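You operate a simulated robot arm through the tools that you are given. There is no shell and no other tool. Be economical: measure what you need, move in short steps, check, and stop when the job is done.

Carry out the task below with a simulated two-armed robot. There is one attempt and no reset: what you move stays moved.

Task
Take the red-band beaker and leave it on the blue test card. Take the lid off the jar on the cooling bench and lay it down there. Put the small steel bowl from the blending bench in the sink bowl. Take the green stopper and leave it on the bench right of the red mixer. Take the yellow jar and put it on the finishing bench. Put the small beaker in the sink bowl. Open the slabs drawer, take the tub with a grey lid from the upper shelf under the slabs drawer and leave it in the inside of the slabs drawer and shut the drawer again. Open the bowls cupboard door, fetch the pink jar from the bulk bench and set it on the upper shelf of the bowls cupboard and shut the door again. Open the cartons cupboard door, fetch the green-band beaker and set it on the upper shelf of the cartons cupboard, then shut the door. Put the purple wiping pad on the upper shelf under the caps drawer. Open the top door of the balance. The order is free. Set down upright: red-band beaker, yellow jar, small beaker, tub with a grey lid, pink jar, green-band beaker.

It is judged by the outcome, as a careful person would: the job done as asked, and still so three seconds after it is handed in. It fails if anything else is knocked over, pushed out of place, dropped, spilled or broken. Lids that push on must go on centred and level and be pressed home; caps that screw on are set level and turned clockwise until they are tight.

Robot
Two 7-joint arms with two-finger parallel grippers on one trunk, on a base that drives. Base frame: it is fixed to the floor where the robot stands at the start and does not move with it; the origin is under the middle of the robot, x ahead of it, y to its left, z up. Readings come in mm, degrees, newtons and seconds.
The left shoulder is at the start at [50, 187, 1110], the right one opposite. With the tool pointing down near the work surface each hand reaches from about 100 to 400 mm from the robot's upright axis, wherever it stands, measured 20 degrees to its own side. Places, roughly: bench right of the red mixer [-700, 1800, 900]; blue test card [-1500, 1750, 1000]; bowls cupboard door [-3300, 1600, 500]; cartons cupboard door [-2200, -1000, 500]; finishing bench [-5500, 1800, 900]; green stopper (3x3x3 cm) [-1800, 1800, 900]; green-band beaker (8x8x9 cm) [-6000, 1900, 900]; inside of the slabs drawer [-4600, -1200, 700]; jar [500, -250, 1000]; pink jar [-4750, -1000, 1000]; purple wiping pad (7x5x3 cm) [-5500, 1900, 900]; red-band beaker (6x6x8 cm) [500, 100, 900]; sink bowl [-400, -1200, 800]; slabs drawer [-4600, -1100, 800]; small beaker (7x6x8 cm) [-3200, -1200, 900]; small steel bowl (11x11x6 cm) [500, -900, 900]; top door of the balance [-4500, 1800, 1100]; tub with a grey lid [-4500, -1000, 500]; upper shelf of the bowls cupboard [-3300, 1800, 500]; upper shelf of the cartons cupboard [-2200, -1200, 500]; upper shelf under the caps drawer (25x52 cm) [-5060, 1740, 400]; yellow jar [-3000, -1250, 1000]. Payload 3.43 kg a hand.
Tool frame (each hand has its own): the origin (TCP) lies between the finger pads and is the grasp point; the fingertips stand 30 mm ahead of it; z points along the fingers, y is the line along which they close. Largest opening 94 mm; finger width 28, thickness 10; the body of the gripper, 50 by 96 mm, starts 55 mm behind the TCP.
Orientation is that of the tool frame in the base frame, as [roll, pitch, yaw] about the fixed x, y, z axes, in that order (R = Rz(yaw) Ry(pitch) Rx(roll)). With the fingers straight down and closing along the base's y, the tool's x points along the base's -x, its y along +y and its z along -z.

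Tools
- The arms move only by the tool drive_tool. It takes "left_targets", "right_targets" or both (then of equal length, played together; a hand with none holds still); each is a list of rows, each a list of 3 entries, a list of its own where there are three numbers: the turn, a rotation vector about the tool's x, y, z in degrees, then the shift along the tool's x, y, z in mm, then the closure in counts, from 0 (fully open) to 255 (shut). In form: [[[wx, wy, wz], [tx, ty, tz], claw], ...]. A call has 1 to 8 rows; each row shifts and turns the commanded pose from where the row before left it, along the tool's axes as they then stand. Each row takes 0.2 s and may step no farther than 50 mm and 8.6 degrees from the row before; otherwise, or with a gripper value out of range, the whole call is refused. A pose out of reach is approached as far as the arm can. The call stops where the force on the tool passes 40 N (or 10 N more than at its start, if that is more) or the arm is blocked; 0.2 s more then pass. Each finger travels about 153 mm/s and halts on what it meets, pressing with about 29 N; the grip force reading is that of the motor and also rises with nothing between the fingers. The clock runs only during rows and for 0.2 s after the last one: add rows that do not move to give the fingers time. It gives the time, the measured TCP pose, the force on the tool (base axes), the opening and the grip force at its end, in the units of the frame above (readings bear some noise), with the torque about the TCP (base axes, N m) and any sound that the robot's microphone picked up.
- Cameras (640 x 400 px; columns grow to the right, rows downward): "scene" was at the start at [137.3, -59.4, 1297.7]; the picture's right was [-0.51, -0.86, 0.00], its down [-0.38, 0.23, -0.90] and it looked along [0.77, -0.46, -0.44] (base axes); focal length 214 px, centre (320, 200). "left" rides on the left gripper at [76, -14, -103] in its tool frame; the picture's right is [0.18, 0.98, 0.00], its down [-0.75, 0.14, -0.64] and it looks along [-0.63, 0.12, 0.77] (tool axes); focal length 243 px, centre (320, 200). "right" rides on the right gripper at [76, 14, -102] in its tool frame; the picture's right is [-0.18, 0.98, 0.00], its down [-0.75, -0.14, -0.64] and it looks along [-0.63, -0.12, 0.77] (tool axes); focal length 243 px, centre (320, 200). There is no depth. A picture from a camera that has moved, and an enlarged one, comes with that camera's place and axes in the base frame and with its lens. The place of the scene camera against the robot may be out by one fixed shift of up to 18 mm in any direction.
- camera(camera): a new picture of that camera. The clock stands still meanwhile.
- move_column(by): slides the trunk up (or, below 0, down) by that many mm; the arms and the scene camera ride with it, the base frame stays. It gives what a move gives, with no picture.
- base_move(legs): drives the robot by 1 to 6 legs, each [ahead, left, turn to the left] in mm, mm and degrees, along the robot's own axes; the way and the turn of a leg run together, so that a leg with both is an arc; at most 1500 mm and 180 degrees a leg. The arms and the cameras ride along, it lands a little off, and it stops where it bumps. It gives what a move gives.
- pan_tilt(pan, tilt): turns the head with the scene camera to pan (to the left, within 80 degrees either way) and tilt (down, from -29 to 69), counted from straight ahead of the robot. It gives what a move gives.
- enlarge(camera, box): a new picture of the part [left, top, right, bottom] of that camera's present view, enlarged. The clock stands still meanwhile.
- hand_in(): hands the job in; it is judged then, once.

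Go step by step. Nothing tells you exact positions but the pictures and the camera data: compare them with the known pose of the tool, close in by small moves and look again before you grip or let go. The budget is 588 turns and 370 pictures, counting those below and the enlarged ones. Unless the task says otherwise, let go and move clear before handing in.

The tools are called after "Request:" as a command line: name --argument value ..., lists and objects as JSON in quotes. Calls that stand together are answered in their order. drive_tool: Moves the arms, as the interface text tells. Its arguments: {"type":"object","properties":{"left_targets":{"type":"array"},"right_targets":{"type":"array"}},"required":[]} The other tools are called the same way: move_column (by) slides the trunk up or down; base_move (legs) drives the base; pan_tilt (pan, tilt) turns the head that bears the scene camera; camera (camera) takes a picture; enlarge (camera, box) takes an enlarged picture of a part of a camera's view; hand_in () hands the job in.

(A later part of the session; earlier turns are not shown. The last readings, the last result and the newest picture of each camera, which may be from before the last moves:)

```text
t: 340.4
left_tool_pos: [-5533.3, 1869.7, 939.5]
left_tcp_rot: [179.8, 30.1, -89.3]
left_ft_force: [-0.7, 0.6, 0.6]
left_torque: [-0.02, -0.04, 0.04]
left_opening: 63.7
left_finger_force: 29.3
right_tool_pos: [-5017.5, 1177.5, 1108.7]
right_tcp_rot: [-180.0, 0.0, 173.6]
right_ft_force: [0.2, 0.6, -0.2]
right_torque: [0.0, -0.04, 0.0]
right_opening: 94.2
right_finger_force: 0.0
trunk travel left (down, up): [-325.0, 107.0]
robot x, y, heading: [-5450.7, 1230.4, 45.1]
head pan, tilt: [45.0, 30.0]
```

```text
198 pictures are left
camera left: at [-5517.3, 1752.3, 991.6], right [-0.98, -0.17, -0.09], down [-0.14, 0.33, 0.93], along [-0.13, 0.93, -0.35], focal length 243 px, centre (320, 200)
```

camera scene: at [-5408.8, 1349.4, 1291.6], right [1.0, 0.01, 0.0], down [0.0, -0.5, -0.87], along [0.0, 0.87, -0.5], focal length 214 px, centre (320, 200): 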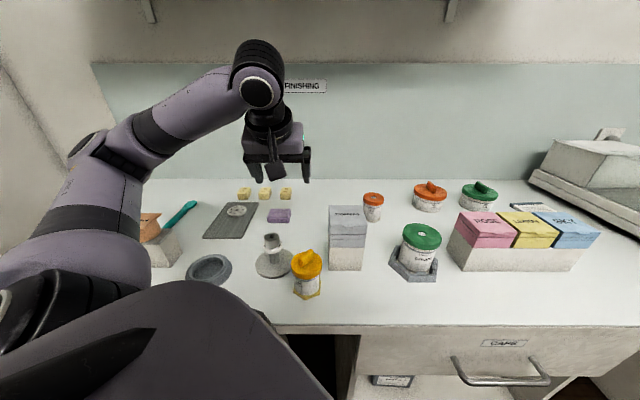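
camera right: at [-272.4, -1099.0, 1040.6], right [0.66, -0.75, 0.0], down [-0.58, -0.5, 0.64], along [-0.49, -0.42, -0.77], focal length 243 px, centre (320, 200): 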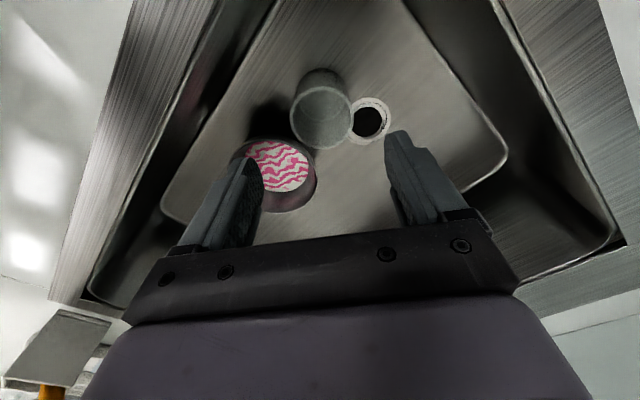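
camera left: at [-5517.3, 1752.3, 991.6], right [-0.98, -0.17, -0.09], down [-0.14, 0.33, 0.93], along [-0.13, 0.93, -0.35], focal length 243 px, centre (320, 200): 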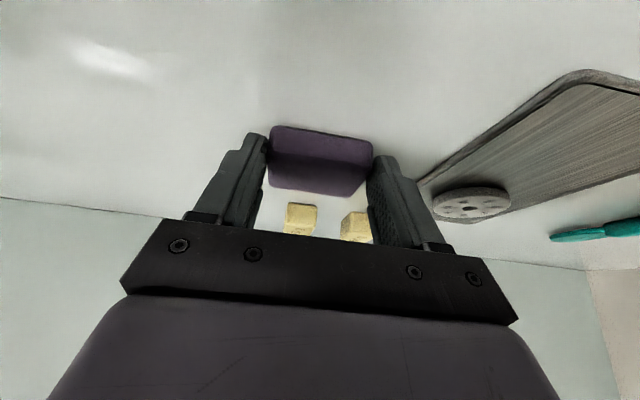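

Gripped (64 mm). Lift and check.

Request:
drive_tool --left_targets '[[[0, 0, 0], [-10, 0, -17], 225], [[0, 0, 0], [-20, 0, -35], 225], [[0, 0, 0], [-20, 0, -35], 225], [[0, 0, 0], [-20, 0, -35], 225]]'

Request:
camera --camera "left"

Request:
base_move --legs '[[-250, -250, 0]]'

Request:
pan_tilt --pan 30 --tilt 35

Request:
camera --camera "scene"

```text
t: 341.4
left_tool_pos: [-5533.4, 1870.1, 1082.3]
left_tcp_rot: [179.9, 30.0, -89.4]
left_ft_force: [0.6, 0.3, -0.6]
left_torque: [-0.03, -0.03, 0.0]
left_opening: 63.5
left_finger_force: 29.2
right_tool_pos: [-5016.7, 1177.9, 1108.4]
right_tcp_rot: [-180.0, 0.0, 173.6]
right_ft_force: [-0.5, -0.5, 0.3]
right_torque: [-0.01, -0.01, 0.01]
right_opening: 94.1
right_finger_force: 0.0
trunk travel left (down, up): [-325.0, 107.0]
robot x, y, heading: [-5453.0, 1226.2, 45.4]
head pan, tilt: [45.0, 30.0]
```

```text
197 pictures are left
camera left: at [-5517.2, 1752.7, 1133.8], right [-0.98, -0.17, -0.09], down [-0.14, 0.33, 0.93], along [-0.13, 0.93, -0.35], focal length 243 px, centre (320, 200)
```

left: 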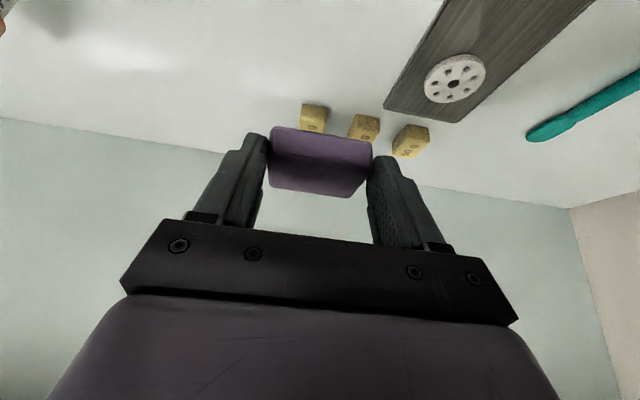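

```text
t: 344.2
left_tool_pos: [-5530.0, 1516.5, 1083.5]
left_tcp_rot: [179.9, 30.2, -89.3]
left_ft_force: [-0.1, 0.5, -0.7]
left_torque: [0.02, 0.01, -0.01]
left_opening: 63.5
left_finger_force: 29.3
right_tool_pos: [-5015.1, 822.6, 1108.1]
right_tcp_rot: [-180.0, 0.0, 173.6]
right_ft_force: [-0.1, 0.0, -0.4]
right_torque: [0.02, -0.04, -0.02]
right_opening: 94.1
right_finger_force: 0.1
trunk travel left (down, up): [-325.0, 107.0]
robot x, y, heading: [-5444.9, 874.4, 45.2]
head pan, tilt: [45.0, 30.0]
```

```text
t: 344.9
left_tool_pos: [-5531.0, 1516.7, 1082.7]
left_tcp_rot: [179.9, 30.1, -89.3]
left_ft_force: [0.3, -0.1, -0.1]
left_torque: [0.0, 0.01, 0.01]
left_opening: 63.4
left_finger_force: 28.4
right_tool_pos: [-5015.5, 822.9, 1108.1]
right_tcp_rot: [-179.9, 0.1, 173.6]
right_ft_force: [0.1, 0.6, -0.4]
right_torque: [0.02, 0.02, 0.0]
right_opening: 93.9
right_finger_force: 0.0
trunk travel left (down, up): [-325.0, 107.0]
robot x, y, heading: [-5445.3, 878.0, 45.2]
head pan, tilt: [30.0, 35.0]
```

```text
196 pictures are left
camera scene: at [-5383.5, 990.2, 1283.8], right [0.97, -0.25, 0.0], down [-0.14, -0.55, -0.82], along [0.21, 0.79, -0.57], focal length 214 px, centre (320, 200)
```

scene: 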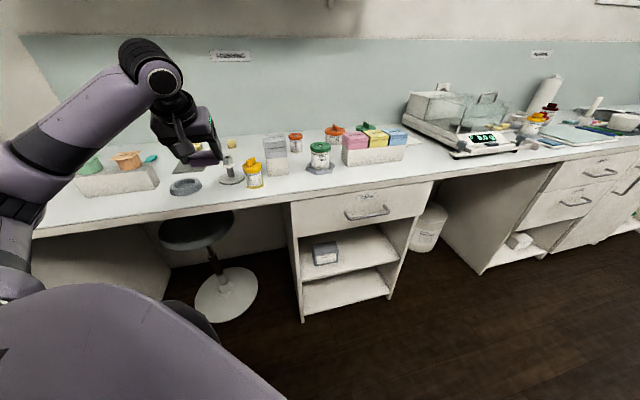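

Pad is held. The shelf under the caps drawer is at z≈400, opening up to ≈655, with a grey box on the left part; I'll use the free right part near (-4990,1690). Move sideways first.

Request:
base_move --legs '[[347, -350, 0]]'

Request:
drive_tool --left_targets '[[[0, -7.5, 0], [0, 0, 0], 225], [[0, -7.5, 0], [0, 0, 0], 225], [[0, -7.5, 0], [0, 0, -20], 225], [[0, -7.5, 0], [0, 0, -20], 225]]'

Request:
move_column --by -320

Request:
pan_tilt --pan 45 --tilt 35

Request:
camera --camera "scene"

Request:
camera --camera "left"

```text
t: 348.6
left_tool_pos: [-5030.7, 1515.4, 1083.6]
left_tcp_rot: [179.8, 30.1, -89.8]
left_ft_force: [-0.3, -1.2, 0.2]
left_torque: [-0.02, 0.02, 0.01]
left_opening: 63.5
left_finger_force: 29.6
right_tool_pos: [-4520.8, 818.9, 1108.7]
right_tcp_rot: [179.9, 0.0, 173.2]
right_ft_force: [-0.5, -0.5, 0.2]
right_torque: [0.0, -0.01, 0.01]
right_opening: 94.0
right_finger_force: 0.1
trunk travel left (down, up): [-325.0, 107.0]
robot x, y, heading: [-4952.1, 875.9, 45.0]
head pan, tilt: [30.0, 35.0]
```

```text
t: 349.6
left_tool_pos: [-5030.9, 1485.0, 1108.7]
left_tcp_rot: [180.0, 60.2, -89.6]
left_ft_force: [-0.4, 0.1, -0.8]
left_torque: [-0.04, 0.01, 0.01]
left_opening: 63.4
left_finger_force: 29.2
right_tool_pos: [-4520.5, 819.1, 1107.5]
right_tcp_rot: [180.0, 0.0, 173.3]
right_ft_force: [-0.6, 0.6, 0.6]
right_torque: [0.01, -0.01, -0.02]
right_opening: 93.8
right_finger_force: 0.0
trunk travel left (down, up): [-325.0, 107.0]
robot x, y, heading: [-4955.2, 877.7, 45.0]
head pan, tilt: [30.0, 35.0]
```

```text
t: 352.8
left_tool_pos: [-5030.9, 1485.9, 794.7]
left_tcp_rot: [-179.8, 60.9, -89.4]
left_ft_force: [0.6, -4.4, 22.6]
left_torque: [1.2, 0.01, -0.08]
left_opening: 63.8
left_finger_force: 29.1
right_tool_pos: [-4519.7, 817.5, 787.8]
right_tcp_rot: [179.8, 0.0, 173.2]
right_ft_force: [-0.1, -0.6, -0.1]
right_torque: [-0.01, 0.04, -0.01]
right_opening: 94.1
right_finger_force: 0.2
trunk travel left (down, up): [-5.0, 427.0]
robot x, y, heading: [-4953.8, 872.8, 44.9]
head pan, tilt: [30.0, 35.0]
```

```text
t: 353.5
left_tool_pos: [-5030.0, 1484.6, 791.6]
left_tcp_rot: [-180.0, 60.8, -89.7]
left_ft_force: [-1.2, -10.2, 21.8]
left_torque: [1.08, 0.01, 0.01]
left_opening: 63.3
left_finger_force: 29.4
right_tool_pos: [-4520.9, 817.5, 788.1]
right_tcp_rot: [179.8, -0.1, 173.1]
right_ft_force: [-0.6, -0.2, 0.0]
right_torque: [0.02, -0.03, -0.01]
right_opening: 93.6
right_finger_force: 0.1
trunk travel left (down, up): [-5.0, 427.0]
robot x, y, heading: [-4949.1, 873.9, 44.9]
head pan, tilt: [45.0, 35.0]
```

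```text
195 pictures are left
camera scene: at [-4910.5, 989.3, 964.3], right [1.0, 0.0, 0.0], down [0.0, -0.57, -0.82], along [0.0, 0.82, -0.57], focal length 214 px, centre (320, 200)
```

scene: 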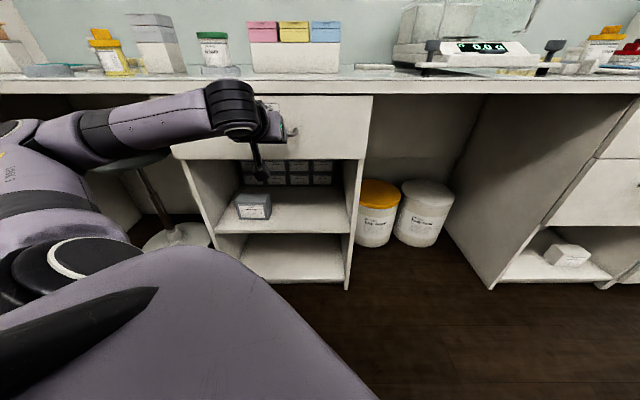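

```text
194 pictures are left
camera left: at [-5016.0, 1357.6, 776.8], right [-0.98, -0.1, -0.16], down [-0.14, -0.19, 0.97], along [-0.12, 0.98, 0.17], focal length 243 px, centre (320, 200)
```

left: 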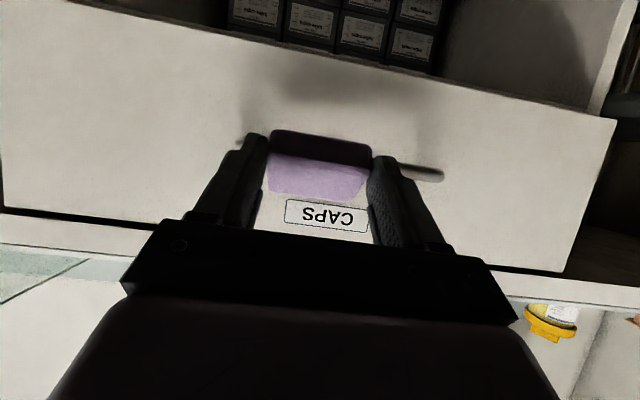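

The fingers are resting on the drawer handle. Raise a bit, back away, then lower clear of it.

Request:
move_column --by 20

Request:
base_move --legs '[[-72, -72, 0]]'

Request:
move_column --by -22

Request:
camera --camera "left"

```text
t: 354.2
left_tool_pos: [-5031.4, 1486.1, 807.7]
left_tcp_rot: [179.7, 59.9, -90.0]
left_ft_force: [-0.2, 0.9, 0.6]
left_torque: [-0.03, 0.0, -0.02]
left_opening: 63.5
left_finger_force: 28.8
right_tool_pos: [-4518.7, 819.0, 808.8]
right_tcp_rot: [180.0, 0.0, 173.2]
right_ft_force: [0.2, -0.2, -0.8]
right_torque: [0.0, -0.01, -0.01]
right_opening: 93.8
right_finger_force: 0.1
trunk travel left (down, up): [-25.0, 407.0]
robot x, y, heading: [-4948.2, 876.2, 44.9]
head pan, tilt: [45.0, 35.0]
```

```text
t: 355.5
left_tool_pos: [-5030.9, 1384.7, 808.3]
left_tcp_rot: [179.9, 60.0, -89.9]
left_ft_force: [-0.8, -0.4, -0.2]
left_torque: [-0.03, 0.01, 0.04]
left_opening: 63.7
left_finger_force: 29.0
right_tool_pos: [-4520.4, 718.9, 807.7]
right_tcp_rot: [180.0, 0.0, 173.2]
right_ft_force: [0.2, 0.6, -0.2]
right_torque: [0.0, 0.01, 0.01]
right_opening: 94.0
right_finger_force: 0.0
trunk travel left (down, up): [-25.0, 407.0]
robot x, y, heading: [-4950.2, 772.8, 44.8]
head pan, tilt: [45.0, 35.0]
```

```text
t: 356.2
left_tool_pos: [-5030.1, 1385.0, 786.9]
left_tcp_rot: [179.8, 60.1, -89.9]
left_ft_force: [-0.9, -1.4, 0.0]
left_torque: [-0.02, 0.03, -0.01]
left_opening: 63.3
left_finger_force: 29.2
right_tool_pos: [-4520.8, 718.6, 787.1]
right_tcp_rot: [180.0, 0.1, 173.2]
right_ft_force: [0.2, -0.2, 0.1]
right_torque: [-0.02, 0.0, 0.0]
right_opening: 93.7
right_finger_force: 0.1
trunk travel left (down, up): [-3.0, 429.0]
robot x, y, heading: [-4951.1, 777.7, 45.0]
head pan, tilt: [45.0, 35.0]
```

```text
193 pictures are left
camera left: at [-5015.9, 1258.0, 772.2], right [-0.98, -0.1, -0.16], down [-0.14, -0.18, 0.97], along [-0.12, 0.98, 0.17], focal length 243 px, centre (320, 200)
```

left: 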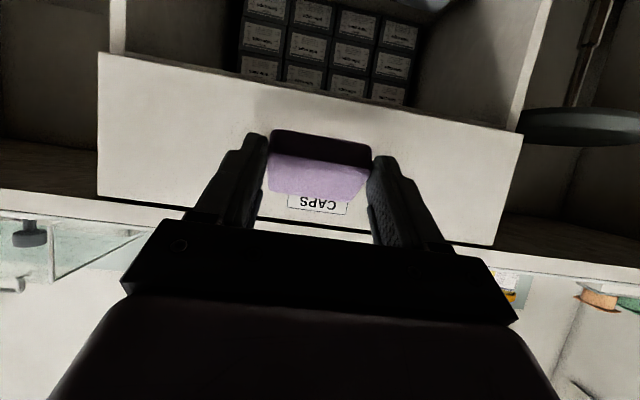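

Geometry: unit inner x ≈ −5309…−4811, box rack at the back centre. Target pad at (-4900,1680). Shift the base and lower the hand in front of the opening.

Request:
base_move --legs '[[92, -92, 0]]'

Request:
drive_tool --left_targets '[[[0, 0, 0], [34.6, 0, 20], 225], [[0, 0, 0], [34.6, 0, 20], 225], [[0, 0, 0], [34.6, 0, 20], 225], [[0, 0, 0], [34.6, 0, 20], 225], [[0, 0, 0], [34.6, 0, 20], 225], [[0, 0, 0], [34.6, 0, 20], 225], [[0, 0, 0], [34.6, 0, 20], 225]]'

Request:
camera --camera "left"

Request:
camera --camera "scene"

```text
t: 357.6
left_tool_pos: [-4901.4, 1386.1, 787.6]
left_tcp_rot: [179.8, 60.1, -89.8]
left_ft_force: [0.6, 0.8, 0.0]
left_torque: [0.0, -0.04, 0.0]
left_opening: 63.8
left_finger_force: 28.9
right_tool_pos: [-4390.9, 717.8, 786.9]
right_tcp_rot: [180.0, 0.0, 173.1]
right_ft_force: [-1.0, -0.2, 0.1]
right_torque: [-0.02, 0.02, 0.0]
right_opening: 94.0
right_finger_force: 0.0
trunk travel left (down, up): [-3.0, 429.0]
robot x, y, heading: [-4824.7, 770.7, 45.1]
head pan, tilt: [45.0, 35.0]
```

```text
t: 359.2
left_tool_pos: [-4902.2, 1384.8, 506.8]
left_tcp_rot: [180.0, 60.2, -89.7]
left_ft_force: [-0.5, 0.1, -0.1]
left_torque: [-0.02, -0.01, 0.03]
left_opening: 63.5
left_finger_force: 28.9
right_tool_pos: [-4391.2, 717.6, 785.9]
right_tcp_rot: [180.0, 0.0, 173.2]
right_ft_force: [-0.4, -0.5, 0.4]
right_torque: [0.04, -0.02, 0.01]
right_opening: 93.8
right_finger_force: 0.1
trunk travel left (down, up): [-3.0, 429.0]
robot x, y, heading: [-4823.6, 777.8, 44.8]
head pan, tilt: [45.0, 35.0]
```

```text
192 pictures are left
camera left: at [-4887.2, 1258.2, 491.6], right [-0.98, -0.1, -0.16], down [-0.14, -0.18, 0.97], along [-0.12, 0.98, 0.17], focal length 243 px, centre (320, 200)
```

left: 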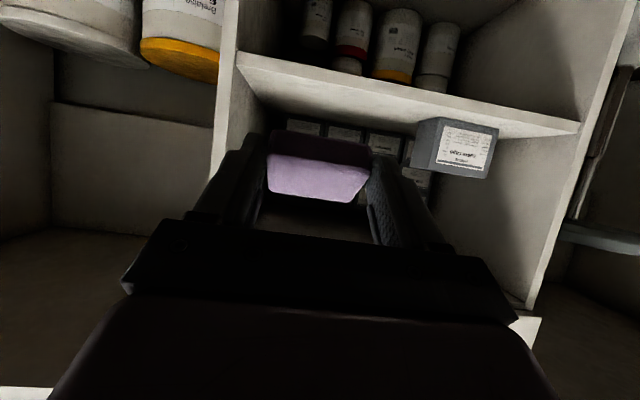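

```text
191 pictures are left
camera scene: at [-4780.8, 890.3, 961.9], right [1.0, 0.0, 0.0], down [0.0, -0.57, -0.82], along [0.0, 0.82, -0.57], focal length 214 px, centre (320, 200)
```

scene: 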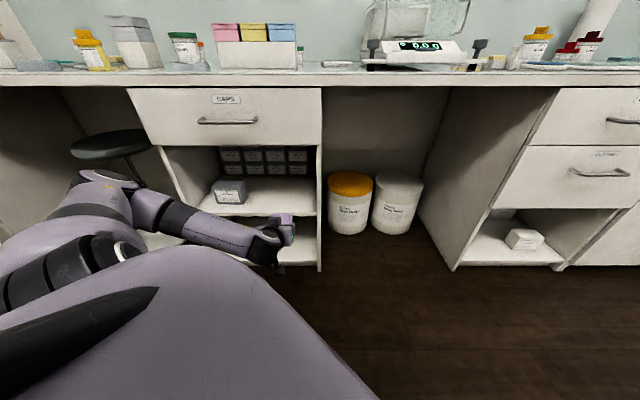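

Lower slightly to z≈475 and drive the base forward so the hand enters the shelf opening.

Request:
drive_tool --left_targets '[[[0, 0, 0], [26, 0, 15], 225]]'

Request:
base_move --legs '[[150, 150, 0]]'

Request:
camera --camera "left"

Request:
camera --camera "scene"

```text
t: 359.6
left_tool_pos: [-4902.8, 1385.6, 477.1]
left_tcp_rot: [179.8, 60.2, -89.8]
left_ft_force: [-0.3, -0.7, -0.2]
left_torque: [0.01, 0.02, 0.01]
left_opening: 63.4
left_finger_force: 29.1
right_tool_pos: [-4390.5, 717.1, 785.6]
right_tcp_rot: [-180.0, 0.0, 173.2]
right_ft_force: [-0.4, -1.0, 0.9]
right_torque: [-0.01, 0.01, 0.01]
right_opening: 94.1
right_finger_force: 0.1
trunk travel left (down, up): [-3.0, 429.0]
robot x, y, heading: [-4824.2, 773.2, 44.8]
head pan, tilt: [45.0, 35.0]
```

```text
t: 361.6
left_tool_pos: [-4900.5, 1597.4, 477.7]
left_tcp_rot: [179.8, 60.1, -89.7]
left_ft_force: [0.3, 0.6, 0.2]
left_torque: [-0.02, -0.02, -0.02]
left_opening: 63.6
left_finger_force: 29.4
right_tool_pos: [-4389.9, 931.0, 785.3]
right_tcp_rot: [179.9, 0.0, 173.2]
right_ft_force: [0.0, -0.3, -0.9]
right_torque: [0.0, -0.02, 0.0]
right_opening: 93.8
right_finger_force: 0.0
trunk travel left (down, up): [-3.0, 429.0]
robot x, y, heading: [-4818.6, 988.4, 44.6]
head pan, tilt: [45.0, 35.0]
```

```text
190 pictures are left
camera left: at [-4885.4, 1470.2, 462.3], right [-0.98, -0.1, -0.16], down [-0.14, -0.18, 0.97], along [-0.12, 0.98, 0.17], focal length 243 px, centre (320, 200)
```

left: 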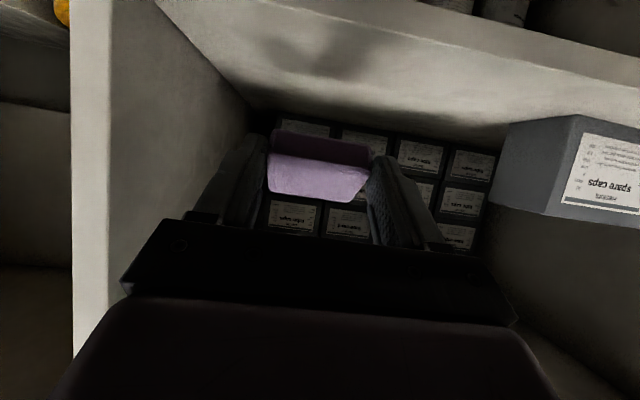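

```text
189 pictures are left
camera scene: at [-4779.2, 1102.1, 961.8], right [1.0, 0.0, 0.0], down [0.0, -0.57, -0.82], along [0.0, 0.82, -0.57], focal length 214 px, centre (320, 200)
```

scene: 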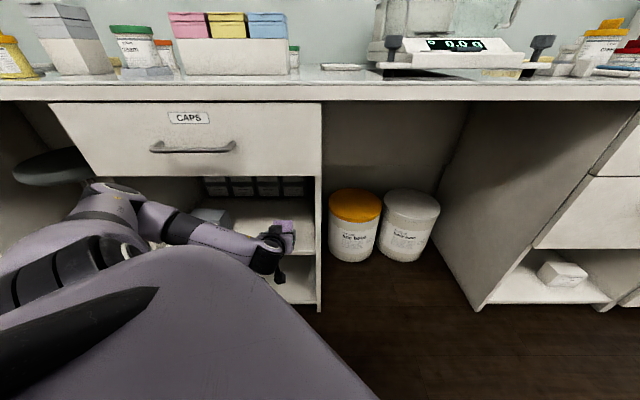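

Request:
base_move --legs '[[48, 48, 0]]'

Request:
camera --camera "left"

```text
t: 362.7
left_tool_pos: [-4899.9, 1665.2, 476.8]
left_tcp_rot: [179.8, 60.1, -89.9]
left_ft_force: [0.5, -0.1, -0.3]
left_torque: [-0.01, 0.01, -0.02]
left_opening: 63.4
left_finger_force: 28.8
right_tool_pos: [-4388.8, 996.7, 786.0]
right_tcp_rot: [-179.9, 0.0, 173.3]
right_ft_force: [0.1, 0.9, -0.2]
right_torque: [0.02, -0.04, 0.0]
right_opening: 94.1
right_finger_force: 0.0
trunk travel left (down, up): [-3.0, 429.0]
robot x, y, heading: [-4822.4, 1048.8, 44.8]
head pan, tilt: [45.0, 35.0]
```

```text
188 pictures are left
camera left: at [-4885.4, 1537.4, 462.3], right [-0.98, -0.1, -0.16], down [-0.14, -0.18, 0.97], along [-0.12, 0.98, 0.17], focal length 243 px, centre (320, 200)
```

left: 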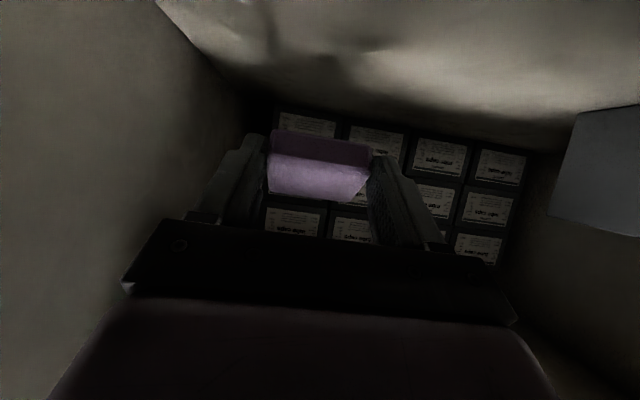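

Now over the shelf. Lower until contact.

Request:
drive_tool --left_targets '[[[0, 0, 0], [8, 0, 4.6], 225], [[0, 0, 0], [5, 0, 2.9], 225], [[0, 0, 0], [4.3, 0, 2.5], 225], [[0, 0, 0], [4.3, 0, 2.5], 225], [[0, 0, 0], [0, 0, 0], 225]]'

```text
t: 363.9
left_tool_pos: [-4900.7, 1663.1, 451.8]
left_tcp_rot: [179.8, 60.1, -89.9]
left_ft_force: [0.5, 0.2, -0.1]
left_torque: [-0.02, 0.03, -0.01]
left_opening: 63.5
left_finger_force: 28.7
right_tool_pos: [-4388.4, 997.2, 785.4]
right_tcp_rot: [180.0, 0.0, 173.2]
right_ft_force: [-0.1, -0.1, 0.4]
right_torque: [-0.01, -0.02, 0.01]
right_opening: 94.0
right_finger_force: 0.1
trunk travel left (down, up): [-3.0, 429.0]
robot x, y, heading: [-4818.3, 1057.2, 44.8]
head pan, tilt: [45.0, 35.0]
```

Request:
drive_tool --left_targets '[[[0, 0, 0], [3.5, 0, 2], 225], [[0, 0, 0], [3.5, 0, 2], 225], [[0, 0, 0], [3.5, 0, 2], 225], [[0, 0, 0], [0, 0, 0], 225]]'

Request:
camera --camera "left"

```text
t: 364.9
left_tool_pos: [-4900.9, 1663.7, 440.1]
left_tcp_rot: [179.7, 60.1, -89.8]
left_ft_force: [0.4, -0.2, -0.8]
left_torque: [0.0, -0.01, 0.05]
left_opening: 63.6
left_finger_force: 29.2
right_tool_pos: [-4388.1, 996.6, 786.1]
right_tcp_rot: [-179.9, 0.0, 173.2]
right_ft_force: [-0.2, 0.2, 0.3]
right_torque: [-0.01, 0.01, 0.02]
right_opening: 93.9
right_finger_force: 0.1
trunk travel left (down, up): [-3.0, 429.0]
robot x, y, heading: [-4821.4, 1050.9, 44.7]
head pan, tilt: [45.0, 35.0]
```

```text
187 pictures are left
camera left: at [-4885.5, 1537.6, 425.2], right [-0.98, -0.1, -0.16], down [-0.14, -0.18, 0.97], along [-0.12, 0.98, 0.17], focal length 243 px, centre (320, 200)
```

left: 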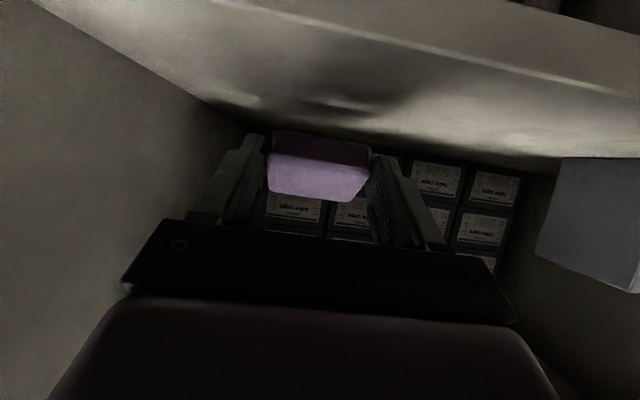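

Request:
drive_tool --left_targets '[[[0, 0, 0], [3.5, 0, 2], 225], [[0, 0, 0], [3.5, 0, 2], 225], [[0, 0, 0], [3.5, 0, 2], 225], [[0, 0, 0], [0, 0, 0], 225]]'

```text
t: 365.9
left_tool_pos: [-4901.1, 1665.3, 427.0]
left_tcp_rot: [179.8, 60.1, -89.9]
left_ft_force: [-0.4, 0.4, 0.2]
left_torque: [-0.01, 0.02, -0.01]
left_opening: 63.6
left_finger_force: 29.5
right_tool_pos: [-4389.0, 996.7, 786.3]
right_tcp_rot: [180.0, -0.1, 173.2]
right_ft_force: [-0.5, 0.1, -0.3]
right_torque: [0.04, -0.01, 0.01]
right_opening: 93.9
right_finger_force: 0.0
trunk travel left (down, up): [-3.0, 429.0]
robot x, y, heading: [-4825.3, 1053.9, 44.9]
head pan, tilt: [45.0, 35.0]
```

Request:
drive_tool --left_targets '[[[0, 0, 0], [2.6, 0, 1.5], 225], [[0, 0, 0], [2.6, 0, 1.5], 225], [[0, 0, 0], [2.6, 0, 1.5], 225], [[0, 0, 0], [0, 0, 0], 225]]'

Request:
camera --camera "left"

```text
t: 366.9
left_tool_pos: [-4900.1, 1664.1, 419.6]
left_tcp_rot: [179.9, 60.2, -89.8]
left_ft_force: [1.2, -2.8, 6.1]
left_torque: [0.13, -0.08, -0.01]
left_opening: 63.6
left_finger_force: 28.4
right_tool_pos: [-4388.9, 997.8, 785.4]
right_tcp_rot: [179.9, 0.0, 173.2]
right_ft_force: [0.2, 1.3, 0.2]
right_torque: [0.0, 0.01, 0.01]
right_opening: 94.2
right_finger_force: 0.1
trunk travel left (down, up): [-3.0, 429.0]
robot x, y, heading: [-4820.6, 1051.2, 44.8]
head pan, tilt: [45.0, 35.0]
```

```text
186 pictures are left
camera left: at [-4885.2, 1537.6, 405.2], right [-0.98, -0.1, -0.16], down [-0.14, -0.18, 0.97], along [-0.12, 0.98, 0.17], focal length 243 px, centre (320, 200)
```

left: 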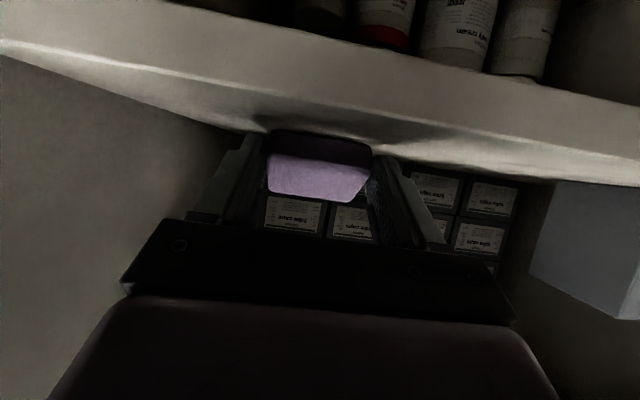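

Contact with the shelf. Release the pad and retract along the fingers.

Request:
drive_tool --left_targets '[[[0, 0, 0], [1.5, 0, 1], 225], [[0, 0, 0], [0, 0, 0], 80], [[0, 0, 0], [0, 0, 0], 20], [[0, 0, 0], [0, 0, 0], 20], [[0, 0, 0], [0, 0, -40], 20], [[0, 0, 0], [0, 0, -45], 20], [[0, 0, 0], [5, 0, -45], 20]]'

Request:
camera --camera "left"

```text
t: 368.5
left_tool_pos: [-4900.0, 1549.0, 477.4]
left_tcp_rot: [179.6, 60.1, -89.9]
left_ft_force: [-0.5, 0.6, -0.7]
left_torque: [0.01, -0.01, -0.01]
left_opening: 86.9
left_finger_force: 0.1
right_tool_pos: [-4387.7, 997.5, 786.6]
right_tcp_rot: [-180.0, 0.0, 173.2]
right_ft_force: [0.9, 0.0, 0.4]
right_torque: [0.0, 0.01, -0.02]
right_opening: 94.0
right_finger_force: 0.1
trunk travel left (down, up): [-3.0, 429.0]
robot x, y, heading: [-4823.1, 1058.0, 44.8]
head pan, tilt: [45.0, 35.0]
```

```text
185 pictures are left
camera left: at [-4884.8, 1422.9, 463.0], right [-0.98, -0.1, -0.16], down [-0.14, -0.18, 0.97], along [-0.12, 0.98, 0.17], focal length 243 px, centre (320, 200)
```

left: 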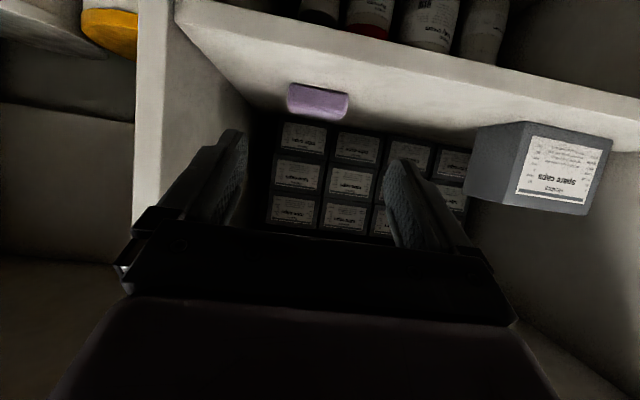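

The pad lies on the shelf. Back out, raise the trunk and look at the balance.

Request:
base_move --legs '[[-200, -200, 0]]'

Request:
move_column --by 322

Request:
base_move --legs '[[250, -250, 0]]'

Request:
pan_tilt --pan 45 --tilt 25

Request:
camera --camera "scene"

```text
t: 370.9
left_tool_pos: [-4900.8, 1268.9, 476.6]
left_tcp_rot: [179.8, 60.1, -89.7]
left_ft_force: [0.4, 0.4, -0.1]
left_torque: [0.01, 0.01, 0.01]
left_opening: 86.7
left_finger_force: 0.0
right_tool_pos: [-4387.6, 717.6, 786.5]
right_tcp_rot: [-180.0, 0.0, 173.2]
right_ft_force: [0.3, 0.1, -0.4]
right_torque: [-0.01, -0.01, 0.01]
right_opening: 93.9
right_finger_force: 0.1
trunk travel left (down, up): [-3.0, 429.0]
robot x, y, heading: [-4820.8, 773.3, 45.0]
head pan, tilt: [45.0, 35.0]
```

```text
t: 374.1
left_tool_pos: [-4900.1, 1269.3, 798.2]
left_tcp_rot: [179.8, 60.0, -89.7]
left_ft_force: [0.2, 0.2, -0.1]
left_torque: [0.01, 0.01, -0.03]
left_opening: 86.5
left_finger_force: 0.1
right_tool_pos: [-4388.2, 718.6, 1109.6]
right_tcp_rot: [-180.0, 0.0, 173.4]
right_ft_force: [0.2, -0.1, 0.5]
right_torque: [0.0, -0.03, -0.01]
right_opening: 93.9
right_finger_force: 0.1
trunk travel left (down, up): [-325.0, 107.0]
robot x, y, heading: [-4819.4, 769.1, 44.9]
head pan, tilt: [45.0, 35.0]
```

```text
t: 376.9
left_tool_pos: [-4546.1, 1269.2, 798.9]
left_tcp_rot: [179.8, 60.1, -89.7]
left_ft_force: [0.0, 0.4, 0.5]
left_torque: [0.05, 0.01, -0.02]
left_opening: 86.8
left_finger_force: 0.2
right_tool_pos: [-4034.2, 719.3, 1108.1]
right_tcp_rot: [-179.9, 0.0, 173.4]
right_ft_force: [0.8, 0.7, -0.1]
right_torque: [0.01, -0.03, 0.01]
right_opening: 93.9
right_finger_force: 0.0
trunk travel left (down, up): [-325.0, 107.0]
robot x, y, heading: [-4468.1, 775.5, 45.2]
head pan, tilt: [45.0, 35.0]
```

```text
t: 377.6
left_tool_pos: [-4546.7, 1269.8, 799.9]
left_tcp_rot: [179.8, 60.2, -89.6]
left_ft_force: [-0.2, 0.3, 0.0]
left_torque: [0.0, -0.01, 0.0]
left_opening: 86.5
left_finger_force: 0.1
right_tool_pos: [-4034.5, 719.6, 1109.1]
right_tcp_rot: [180.0, 0.1, 173.4]
right_ft_force: [-0.9, -0.2, 0.3]
right_torque: [-0.02, -0.05, -0.02]
right_opening: 94.0
right_finger_force: 0.1
trunk travel left (down, up): [-325.0, 107.0]
robot x, y, heading: [-4467.8, 773.1, 45.1]
head pan, tilt: [45.0, 25.0]
```

```text
184 pictures are left
camera scene: at [-4425.2, 893.7, 1299.5], right [1.0, 0.0, 0.0], down [0.0, -0.42, -0.91], along [0.0, 0.91, -0.42], focal length 214 px, centre (320, 200)
```

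scene: 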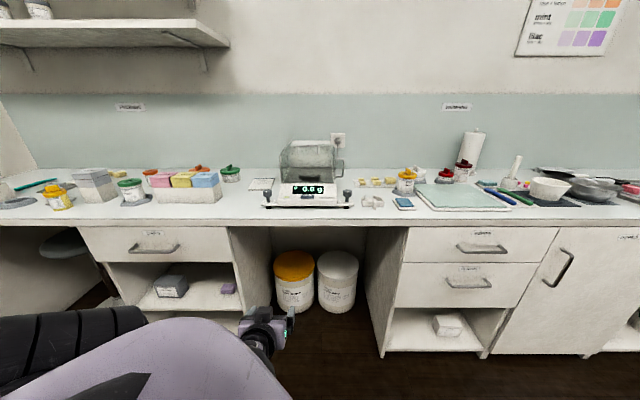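

Request:
enlarge --camera "scene" --box '[240, 120, 380, 220]'

Request:
base_move --legs '[[150, 150, 0]]'

Request:
camera --camera "scene"

```text
4.00 times, centred on (310, 170) of scene
camera zoom: at [-4425.2, 893.7, 1299.5], right [1.0, 0.0, 0.0], down [0.0, -0.42, -0.91], along [0.0, 0.91, -0.42], focal length 858 px, centre (360, 320)
```

zoom: 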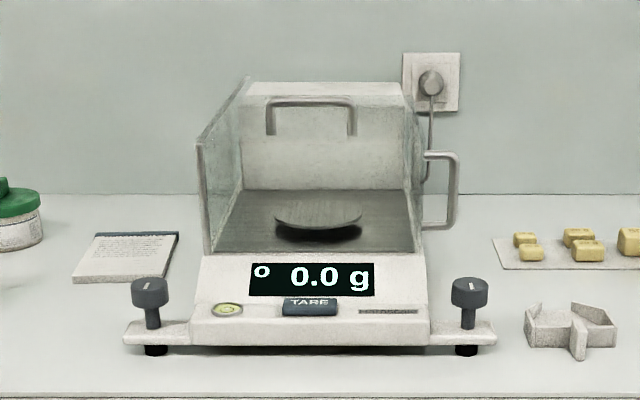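

```text
t: 379.5
left_tool_pos: [-4545.7, 1481.9, 800.3]
left_tcp_rot: [179.8, 60.2, -89.7]
left_ft_force: [-1.0, 1.0, -0.8]
left_torque: [0.0, -0.04, 0.04]
left_opening: 86.8
left_finger_force: 0.0
right_tool_pos: [-4033.6, 929.7, 1108.6]
right_tcp_rot: [179.9, 0.1, 173.3]
right_ft_force: [-0.4, 0.2, -0.1]
right_torque: [-0.02, 0.0, -0.01]
right_opening: 94.2
right_finger_force: 0.1
trunk travel left (down, up): [-325.0, 107.0]
robot x, y, heading: [-4463.1, 983.6, 45.0]
head pan, tilt: [45.0, 25.0]
```

```text
182 pictures are left
camera scene: at [-4424.3, 1105.4, 1299.5], right [1.0, 0.0, 0.0], down [0.0, -0.42, -0.91], along [0.0, 0.91, -0.42], focal length 214 px, centre (320, 200)
```

scene: 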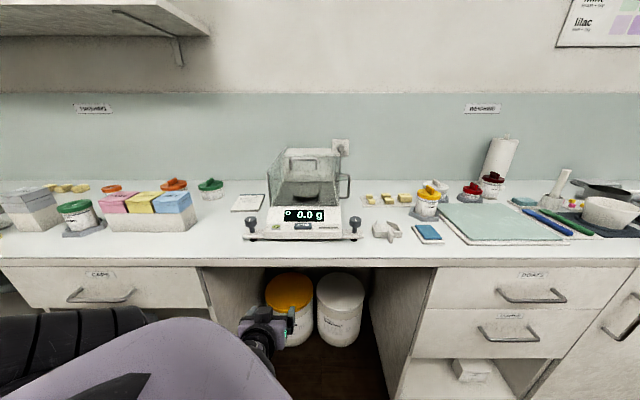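

The balance has a glass shield with a U-handle on its top pane. I raise the left hand and use its camera for a closer look.

Request:
drive_tool --left_targets '[[[0, 0, 0], [-39, 0, -22], 120], [[0, 0, 0], [-39, 0, -22], 200], [[0, 0, 0], [-39, 0, -22], 255], [[0, 0, 0], [-39, 0, -22], 255], [[0, 0, 0], [-39, 0, -22], 255], [[0, 0, 0], [-39, 0, -22], 255], [[0, 0, 0], [-39, 0, -22], 255], [[0, 0, 0], [-30, 0, -17], 255]]'

Request:
move_column --by 80

Request:
camera --camera "left"

Request:
enlarge --camera "scene" --box '[220, 120, 380, 250]'

```text
t: 381.3
left_tool_pos: [-4505.3, 1553.5, 1098.3]
left_tcp_rot: [179.8, 60.0, -89.6]
left_ft_force: [0.8, 0.4, 0.3]
left_torque: [-0.01, 0.0, 0.01]
left_opening: 0.0
left_finger_force: 29.2
left hand out of reach, approached as far as the arm can: row 2, 3, 4, 5
right_tool_pos: [-4034.2, 929.8, 1108.9]
right_tcp_rot: [180.0, 0.1, 173.3]
right_ft_force: [-0.5, 0.3, 0.2]
right_torque: [-0.01, -0.04, 0.02]
right_opening: 94.3
right_finger_force: 0.1
trunk travel left (down, up): [-325.0, 107.0]
robot x, y, heading: [-4463.1, 985.8, 45.0]
head pan, tilt: [45.0, 25.0]
```

```text
t: 382.5
left_tool_pos: [-4504.0, 1554.4, 1178.5]
left_tcp_rot: [179.8, 60.1, -89.7]
left_ft_force: [-0.2, -0.2, 0.4]
left_torque: [0.05, 0.01, -0.01]
left_opening: 0.2
left_finger_force: 28.8
right_tool_pos: [-4034.1, 930.6, 1188.2]
right_tcp_rot: [180.0, 0.1, 173.2]
right_ft_force: [-0.5, -0.3, -0.3]
right_torque: [0.02, -0.01, 0.02]
right_opening: 94.1
right_finger_force: 0.0
trunk travel left (down, up): [-405.0, 27.0]
robot x, y, heading: [-4467.1, 982.8, 45.1]
head pan, tilt: [45.0, 25.0]
```

```text
181 pictures are left
camera left: at [-4489.3, 1426.8, 1163.9], right [-0.98, -0.1, -0.16], down [-0.14, -0.18, 0.97], along [-0.13, 0.98, 0.17], focal length 243 px, centre (320, 200)
```

left: 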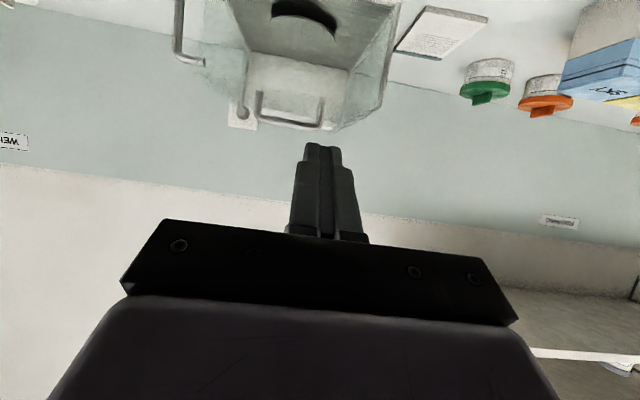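

```text
3.08 times, centred on (300, 185) of scene
camera zoom: at [-4424.2, 1105.2, 1379.6], right [1.0, 0.0, 0.0], down [0.0, -0.42, -0.91], along [0.0, 0.91, -0.42], focal length 660 px, centre (382, 246)
```

zoom: 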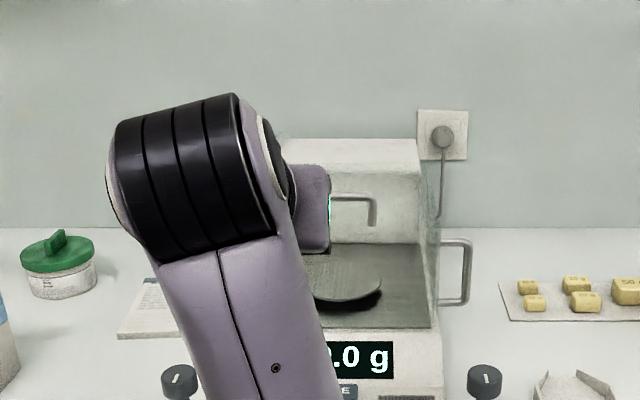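

Handle: bar around z≈1113, x −4524…−4420, y≈1885. I tilt the hand down and move up/closer to see how the top pane works.

Request:
drive_tool --left_targets '[[[0, 7.5, 0], [-20, 0, -20], 255], [[0, 7.5, 0], [-20, 0, -20], 255], [[0, 7.5, 0], [-20, 0, -20], 255], [[0, 7.5, 0], [-10, 0, -20], 255]]'

Request:
base_move --legs '[[120, 120, 0]]'

Request:
camera --camera "left"

Request:
camera --camera "scene"

```text
t: 383.5
left_tool_pos: [-4504.4, 1538.0, 1284.0]
left_tcp_rot: [179.8, 30.0, -89.7]
left_ft_force: [0.3, 0.0, 0.3]
left_torque: [-0.01, -0.01, 0.01]
left_opening: 0.0
left_finger_force: 29.3
right_tool_pos: [-4034.4, 929.5, 1188.0]
right_tcp_rot: [180.0, 0.2, 173.2]
right_ft_force: [-1.4, -0.6, 0.4]
right_torque: [-0.01, 0.02, 0.04]
right_opening: 93.9
right_finger_force: 0.1
trunk travel left (down, up): [-405.0, 27.0]
robot x, y, heading: [-4467.0, 981.4, 45.2]
head pan, tilt: [45.0, 25.0]
```

```text
t: 385.2
left_tool_pos: [-4506.5, 1707.4, 1284.2]
left_tcp_rot: [179.9, 30.1, -89.6]
left_ft_force: [0.2, 0.3, 0.5]
left_torque: [-0.04, 0.0, 0.01]
left_opening: 0.0
left_finger_force: 29.0
right_tool_pos: [-4034.0, 1100.7, 1188.0]
right_tcp_rot: [179.9, 0.1, 173.4]
right_ft_force: [-0.4, 0.2, -0.4]
right_torque: [-0.01, -0.02, 0.01]
right_opening: 94.0
right_finger_force: 0.1
trunk travel left (down, up): [-405.0, 27.0]
robot x, y, heading: [-4464.3, 1153.0, 45.1]
head pan, tilt: [45.0, 25.0]
```

```text
179 pictures are left
camera left: at [-4489.6, 1590.1, 1334.7], right [-0.98, -0.17, -0.09], down [-0.14, 0.33, 0.93], along [-0.13, 0.93, -0.35], focal length 243 px, centre (320, 200)
```

left: 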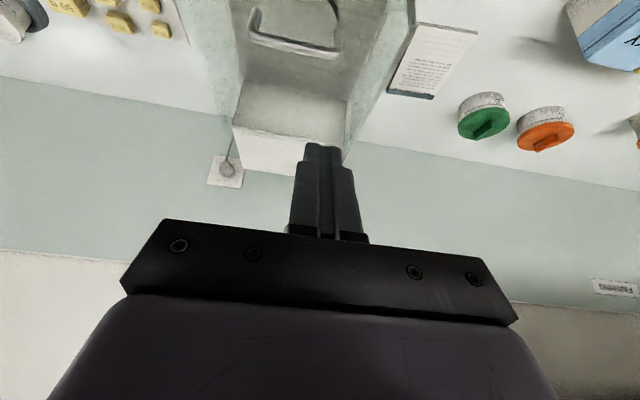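

```text
178 pictures are left
camera scene: at [-4425.0, 1274.1, 1379.5], right [1.0, 0.0, 0.0], down [0.0, -0.42, -0.91], along [0.0, 0.91, -0.42], focal length 214 px, centre (320, 200)
```

scene: 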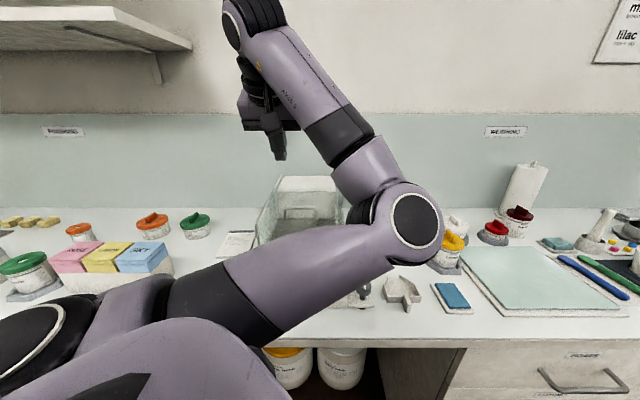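

Triangulating with the hand camera: handle bar at about (-4477,1751,1129), rear housing top behind it (y≥1843). The top door evidently slides back. I position closed fingertips in front of the bar.

Request:
drive_tool --left_targets '[[[0, 0, 0], [31.5, -7, 26], 255], [[0, 0, 0], [31.5, -7, 26], 255], [[0, 0, 0], [31.5, -7, 26], 255], [[0, 0, 0], [31.5, -7, 26], 255]]'

Request:
base_move --legs '[[35, 35, 0]]'

Request:
camera --camera "left"

Request:
camera --camera "scene"

```text
t: 386.2
left_tool_pos: [-4515.6, 1699.3, 1137.2]
left_tcp_rot: [-179.6, 31.4, -87.4]
left_ft_force: [0.0, -0.1, 0.3]
left_torque: [0.02, 0.05, 0.01]
left_opening: 0.0
left_finger_force: 29.0
left hand out of reach, approached as far as the arm can: row 1, 2, 3, 4
right_tool_pos: [-4034.7, 1099.3, 1187.7]
right_tcp_rot: [-180.0, 0.0, 173.4]
right_ft_force: [0.9, 0.6, -0.7]
right_torque: [0.01, 0.03, -0.03]
right_opening: 94.1
right_finger_force: 0.1
trunk travel left (down, up): [-405.0, 27.0]
robot x, y, heading: [-4467.0, 1153.3, 45.2]
head pan, tilt: [45.0, 25.0]
```

```text
t: 387.2
left_tool_pos: [-4515.0, 1748.6, 1135.1]
left_tcp_rot: [179.8, 31.1, -87.8]
left_ft_force: [-0.2, 0.8, 0.1]
left_torque: [-0.01, -0.04, -0.01]
left_opening: 0.2
left_finger_force: 29.0
right_tool_pos: [-4033.9, 1148.0, 1186.0]
right_tcp_rot: [180.0, 0.1, 173.3]
right_ft_force: [-0.6, -0.5, 0.2]
right_torque: [0.03, 0.02, -0.02]
right_opening: 94.1
right_finger_force: 0.2
trunk travel left (down, up): [-405.0, 27.0]
robot x, y, heading: [-4464.9, 1197.2, 45.1]
head pan, tilt: [45.0, 25.0]
```

```text
177 pictures are left
camera left: at [-4496.4, 1629.3, 1184.1], right [-0.98, -0.2, -0.09], down [-0.15, 0.31, 0.94], along [-0.16, 0.93, -0.33], focal length 243 px, centre (320, 200)
```

left: 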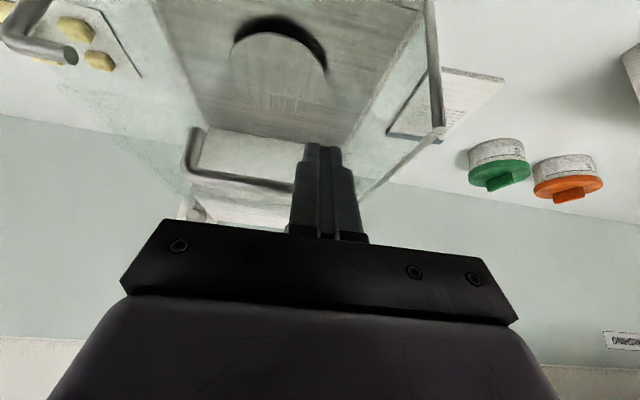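

```text
176 pictures are left
camera scene: at [-4425.3, 1323.2, 1379.5], right [1.0, 0.0, 0.0], down [0.0, -0.42, -0.91], along [0.0, 0.91, -0.42], focal length 214 px, centre (320, 200)
```

scene: 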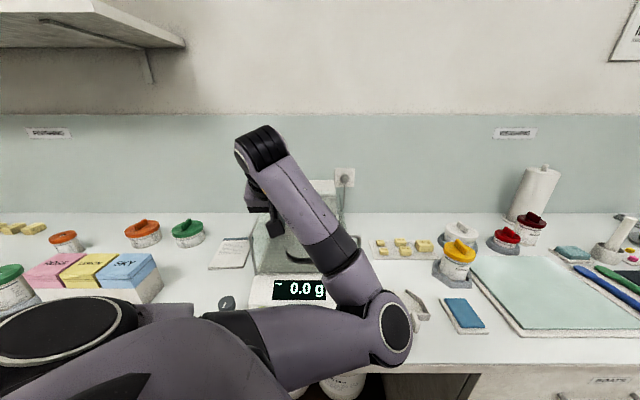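

The fingertip sits just in front of the bar near its left end. I shift toward the bar's centre and begin pushing gently backwards.

Request:
drive_tool --left_targets '[[[0, 0, 0], [9, 0, -5], 255], [[0, 0, 0], [0, -17, 0], 255], [[0, 0, 0], [0, -16, 0], 255]]'

Request:
camera --camera "left"

```text
t: 388.0
left_tool_pos: [-4500.7, 1755.2, 1142.8]
left_tcp_rot: [-179.9, 32.3, -85.4]
left_ft_force: [-0.7, -0.5, 0.1]
left_torque: [-0.01, -0.01, 0.01]
left_opening: 0.1
left_finger_force: 28.4
left hand out of reach, approached as far as the arm can: row 2, 3
right_tool_pos: [-4035.4, 1148.1, 1187.9]
right_tcp_rot: [180.0, 0.2, 173.4]
right_ft_force: [-0.3, 0.7, -0.1]
right_torque: [0.02, 0.01, -0.01]
right_opening: 93.9
right_finger_force: 0.0
trunk travel left (down, up): [-405.0, 27.0]
robot x, y, heading: [-4468.7, 1203.2, 44.8]
head pan, tilt: [45.0, 25.0]
```

```text
175 pictures are left
camera left: at [-4476.4, 1636.3, 1188.2], right [-0.97, -0.23, -0.1], down [-0.17, 0.28, 0.94], along [-0.19, 0.93, -0.31], focal length 243 px, centre (320, 200)
```

left: 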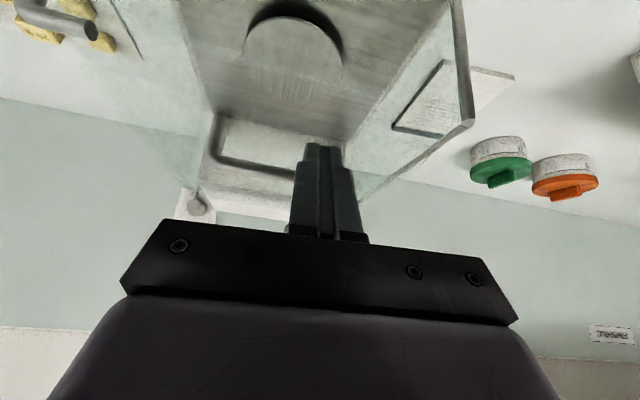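

I need more arm room: back the base a little and shift right, then extend the arm for the push.

Request:
base_move --legs '[[-25, -60, 0]]'

Request:
drive_tool --left_targets '[[[0, -2, 3], [0, 0, 0], 255], [[0, 0, 0], [-13, 0, 14], 255], [[0, 0, 0], [-13, 0, 14], 255]]'

Request:
camera --camera "left"

```text
t: 389.2
left_tool_pos: [-4473.9, 1694.2, 1140.6]
left_tcp_rot: [179.6, 32.2, -85.8]
left_ft_force: [0.2, 0.2, 0.3]
left_torque: [0.0, 0.0, 0.03]
left_opening: 0.0
left_finger_force: 29.4
right_tool_pos: [-4008.5, 1087.2, 1188.5]
right_tcp_rot: [179.9, 0.2, 173.4]
right_ft_force: [-1.1, 0.1, -0.4]
right_torque: [0.0, 0.02, -0.02]
right_opening: 94.0
right_finger_force: 0.1
trunk travel left (down, up): [-405.0, 27.0]
robot x, y, heading: [-4441.4, 1140.9, 45.4]
head pan, tilt: [45.0, 25.0]
```

```text
t: 390.0
left_tool_pos: [-4476.1, 1732.2, 1131.5]
left_tcp_rot: [177.6, 34.2, -89.5]
left_ft_force: [-0.5, 0.4, -0.2]
left_torque: [0.04, -0.01, -0.01]
left_opening: 0.3
left_finger_force: 28.6
right_tool_pos: [-4010.5, 1087.8, 1188.2]
right_tcp_rot: [-180.0, 0.1, 173.4]
right_ft_force: [-0.1, 0.2, -0.1]
right_torque: [-0.01, 0.01, 0.0]
right_opening: 93.9
right_finger_force: 0.0
trunk travel left (down, up): [-405.0, 27.0]
robot x, y, heading: [-4442.1, 1139.5, 45.1]
head pan, tilt: [45.0, 25.0]
```

```text
174 pictures are left
camera left: at [-4456.8, 1611.7, 1173.2], right [-0.98, -0.18, -0.07], down [-0.12, 0.26, 0.96], along [-0.16, 0.95, -0.28], focal length 243 px, centre (320, 200)
```

left: 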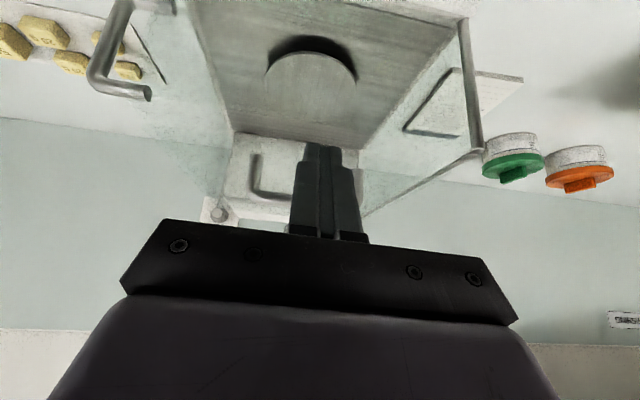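

Now push +y in small steps, watching the force.

Request:
drive_tool --left_targets '[[[0, 0, 0], [-6.6, 0, 4.5], 255], [[0, 0, 0], [-6.6, 0, 4.5], 255], [[0, 0, 0], [-6.6, 0, 4.5], 255], [[0, 0, 0], [-6.6, 0, 4.5], 255], [[0, 0, 0], [-6.6, 0, 4.5], 255]]'

Request:
camera --camera "left"

```text
t: 391.2
left_tool_pos: [-4478.0, 1771.8, 1131.9]
left_tcp_rot: [177.5, 34.2, -89.5]
left_ft_force: [-1.3, 0.1, 0.1]
left_torque: [-0.01, -0.01, 0.0]
left_opening: 0.0
left_finger_force: 29.1
right_tool_pos: [-4009.3, 1087.3, 1188.4]
right_tcp_rot: [180.0, 0.1, 173.4]
right_ft_force: [0.1, -0.5, -0.4]
right_torque: [0.02, 0.02, -0.01]
right_opening: 94.2
right_finger_force: 0.1
trunk travel left (down, up): [-405.0, 27.0]
robot x, y, heading: [-4444.6, 1144.2, 45.2]
head pan, tilt: [45.0, 25.0]
```

```text
173 pictures are left
camera left: at [-4458.8, 1651.4, 1173.2], right [-0.98, -0.18, -0.07], down [-0.12, 0.26, 0.96], along [-0.16, 0.95, -0.27], focal length 243 px, centre (320, 200)
```

left: 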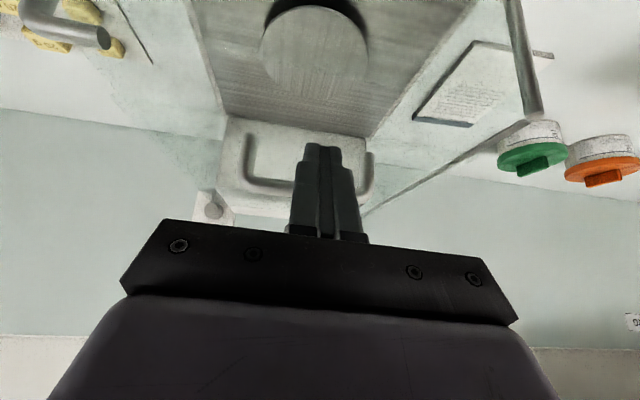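

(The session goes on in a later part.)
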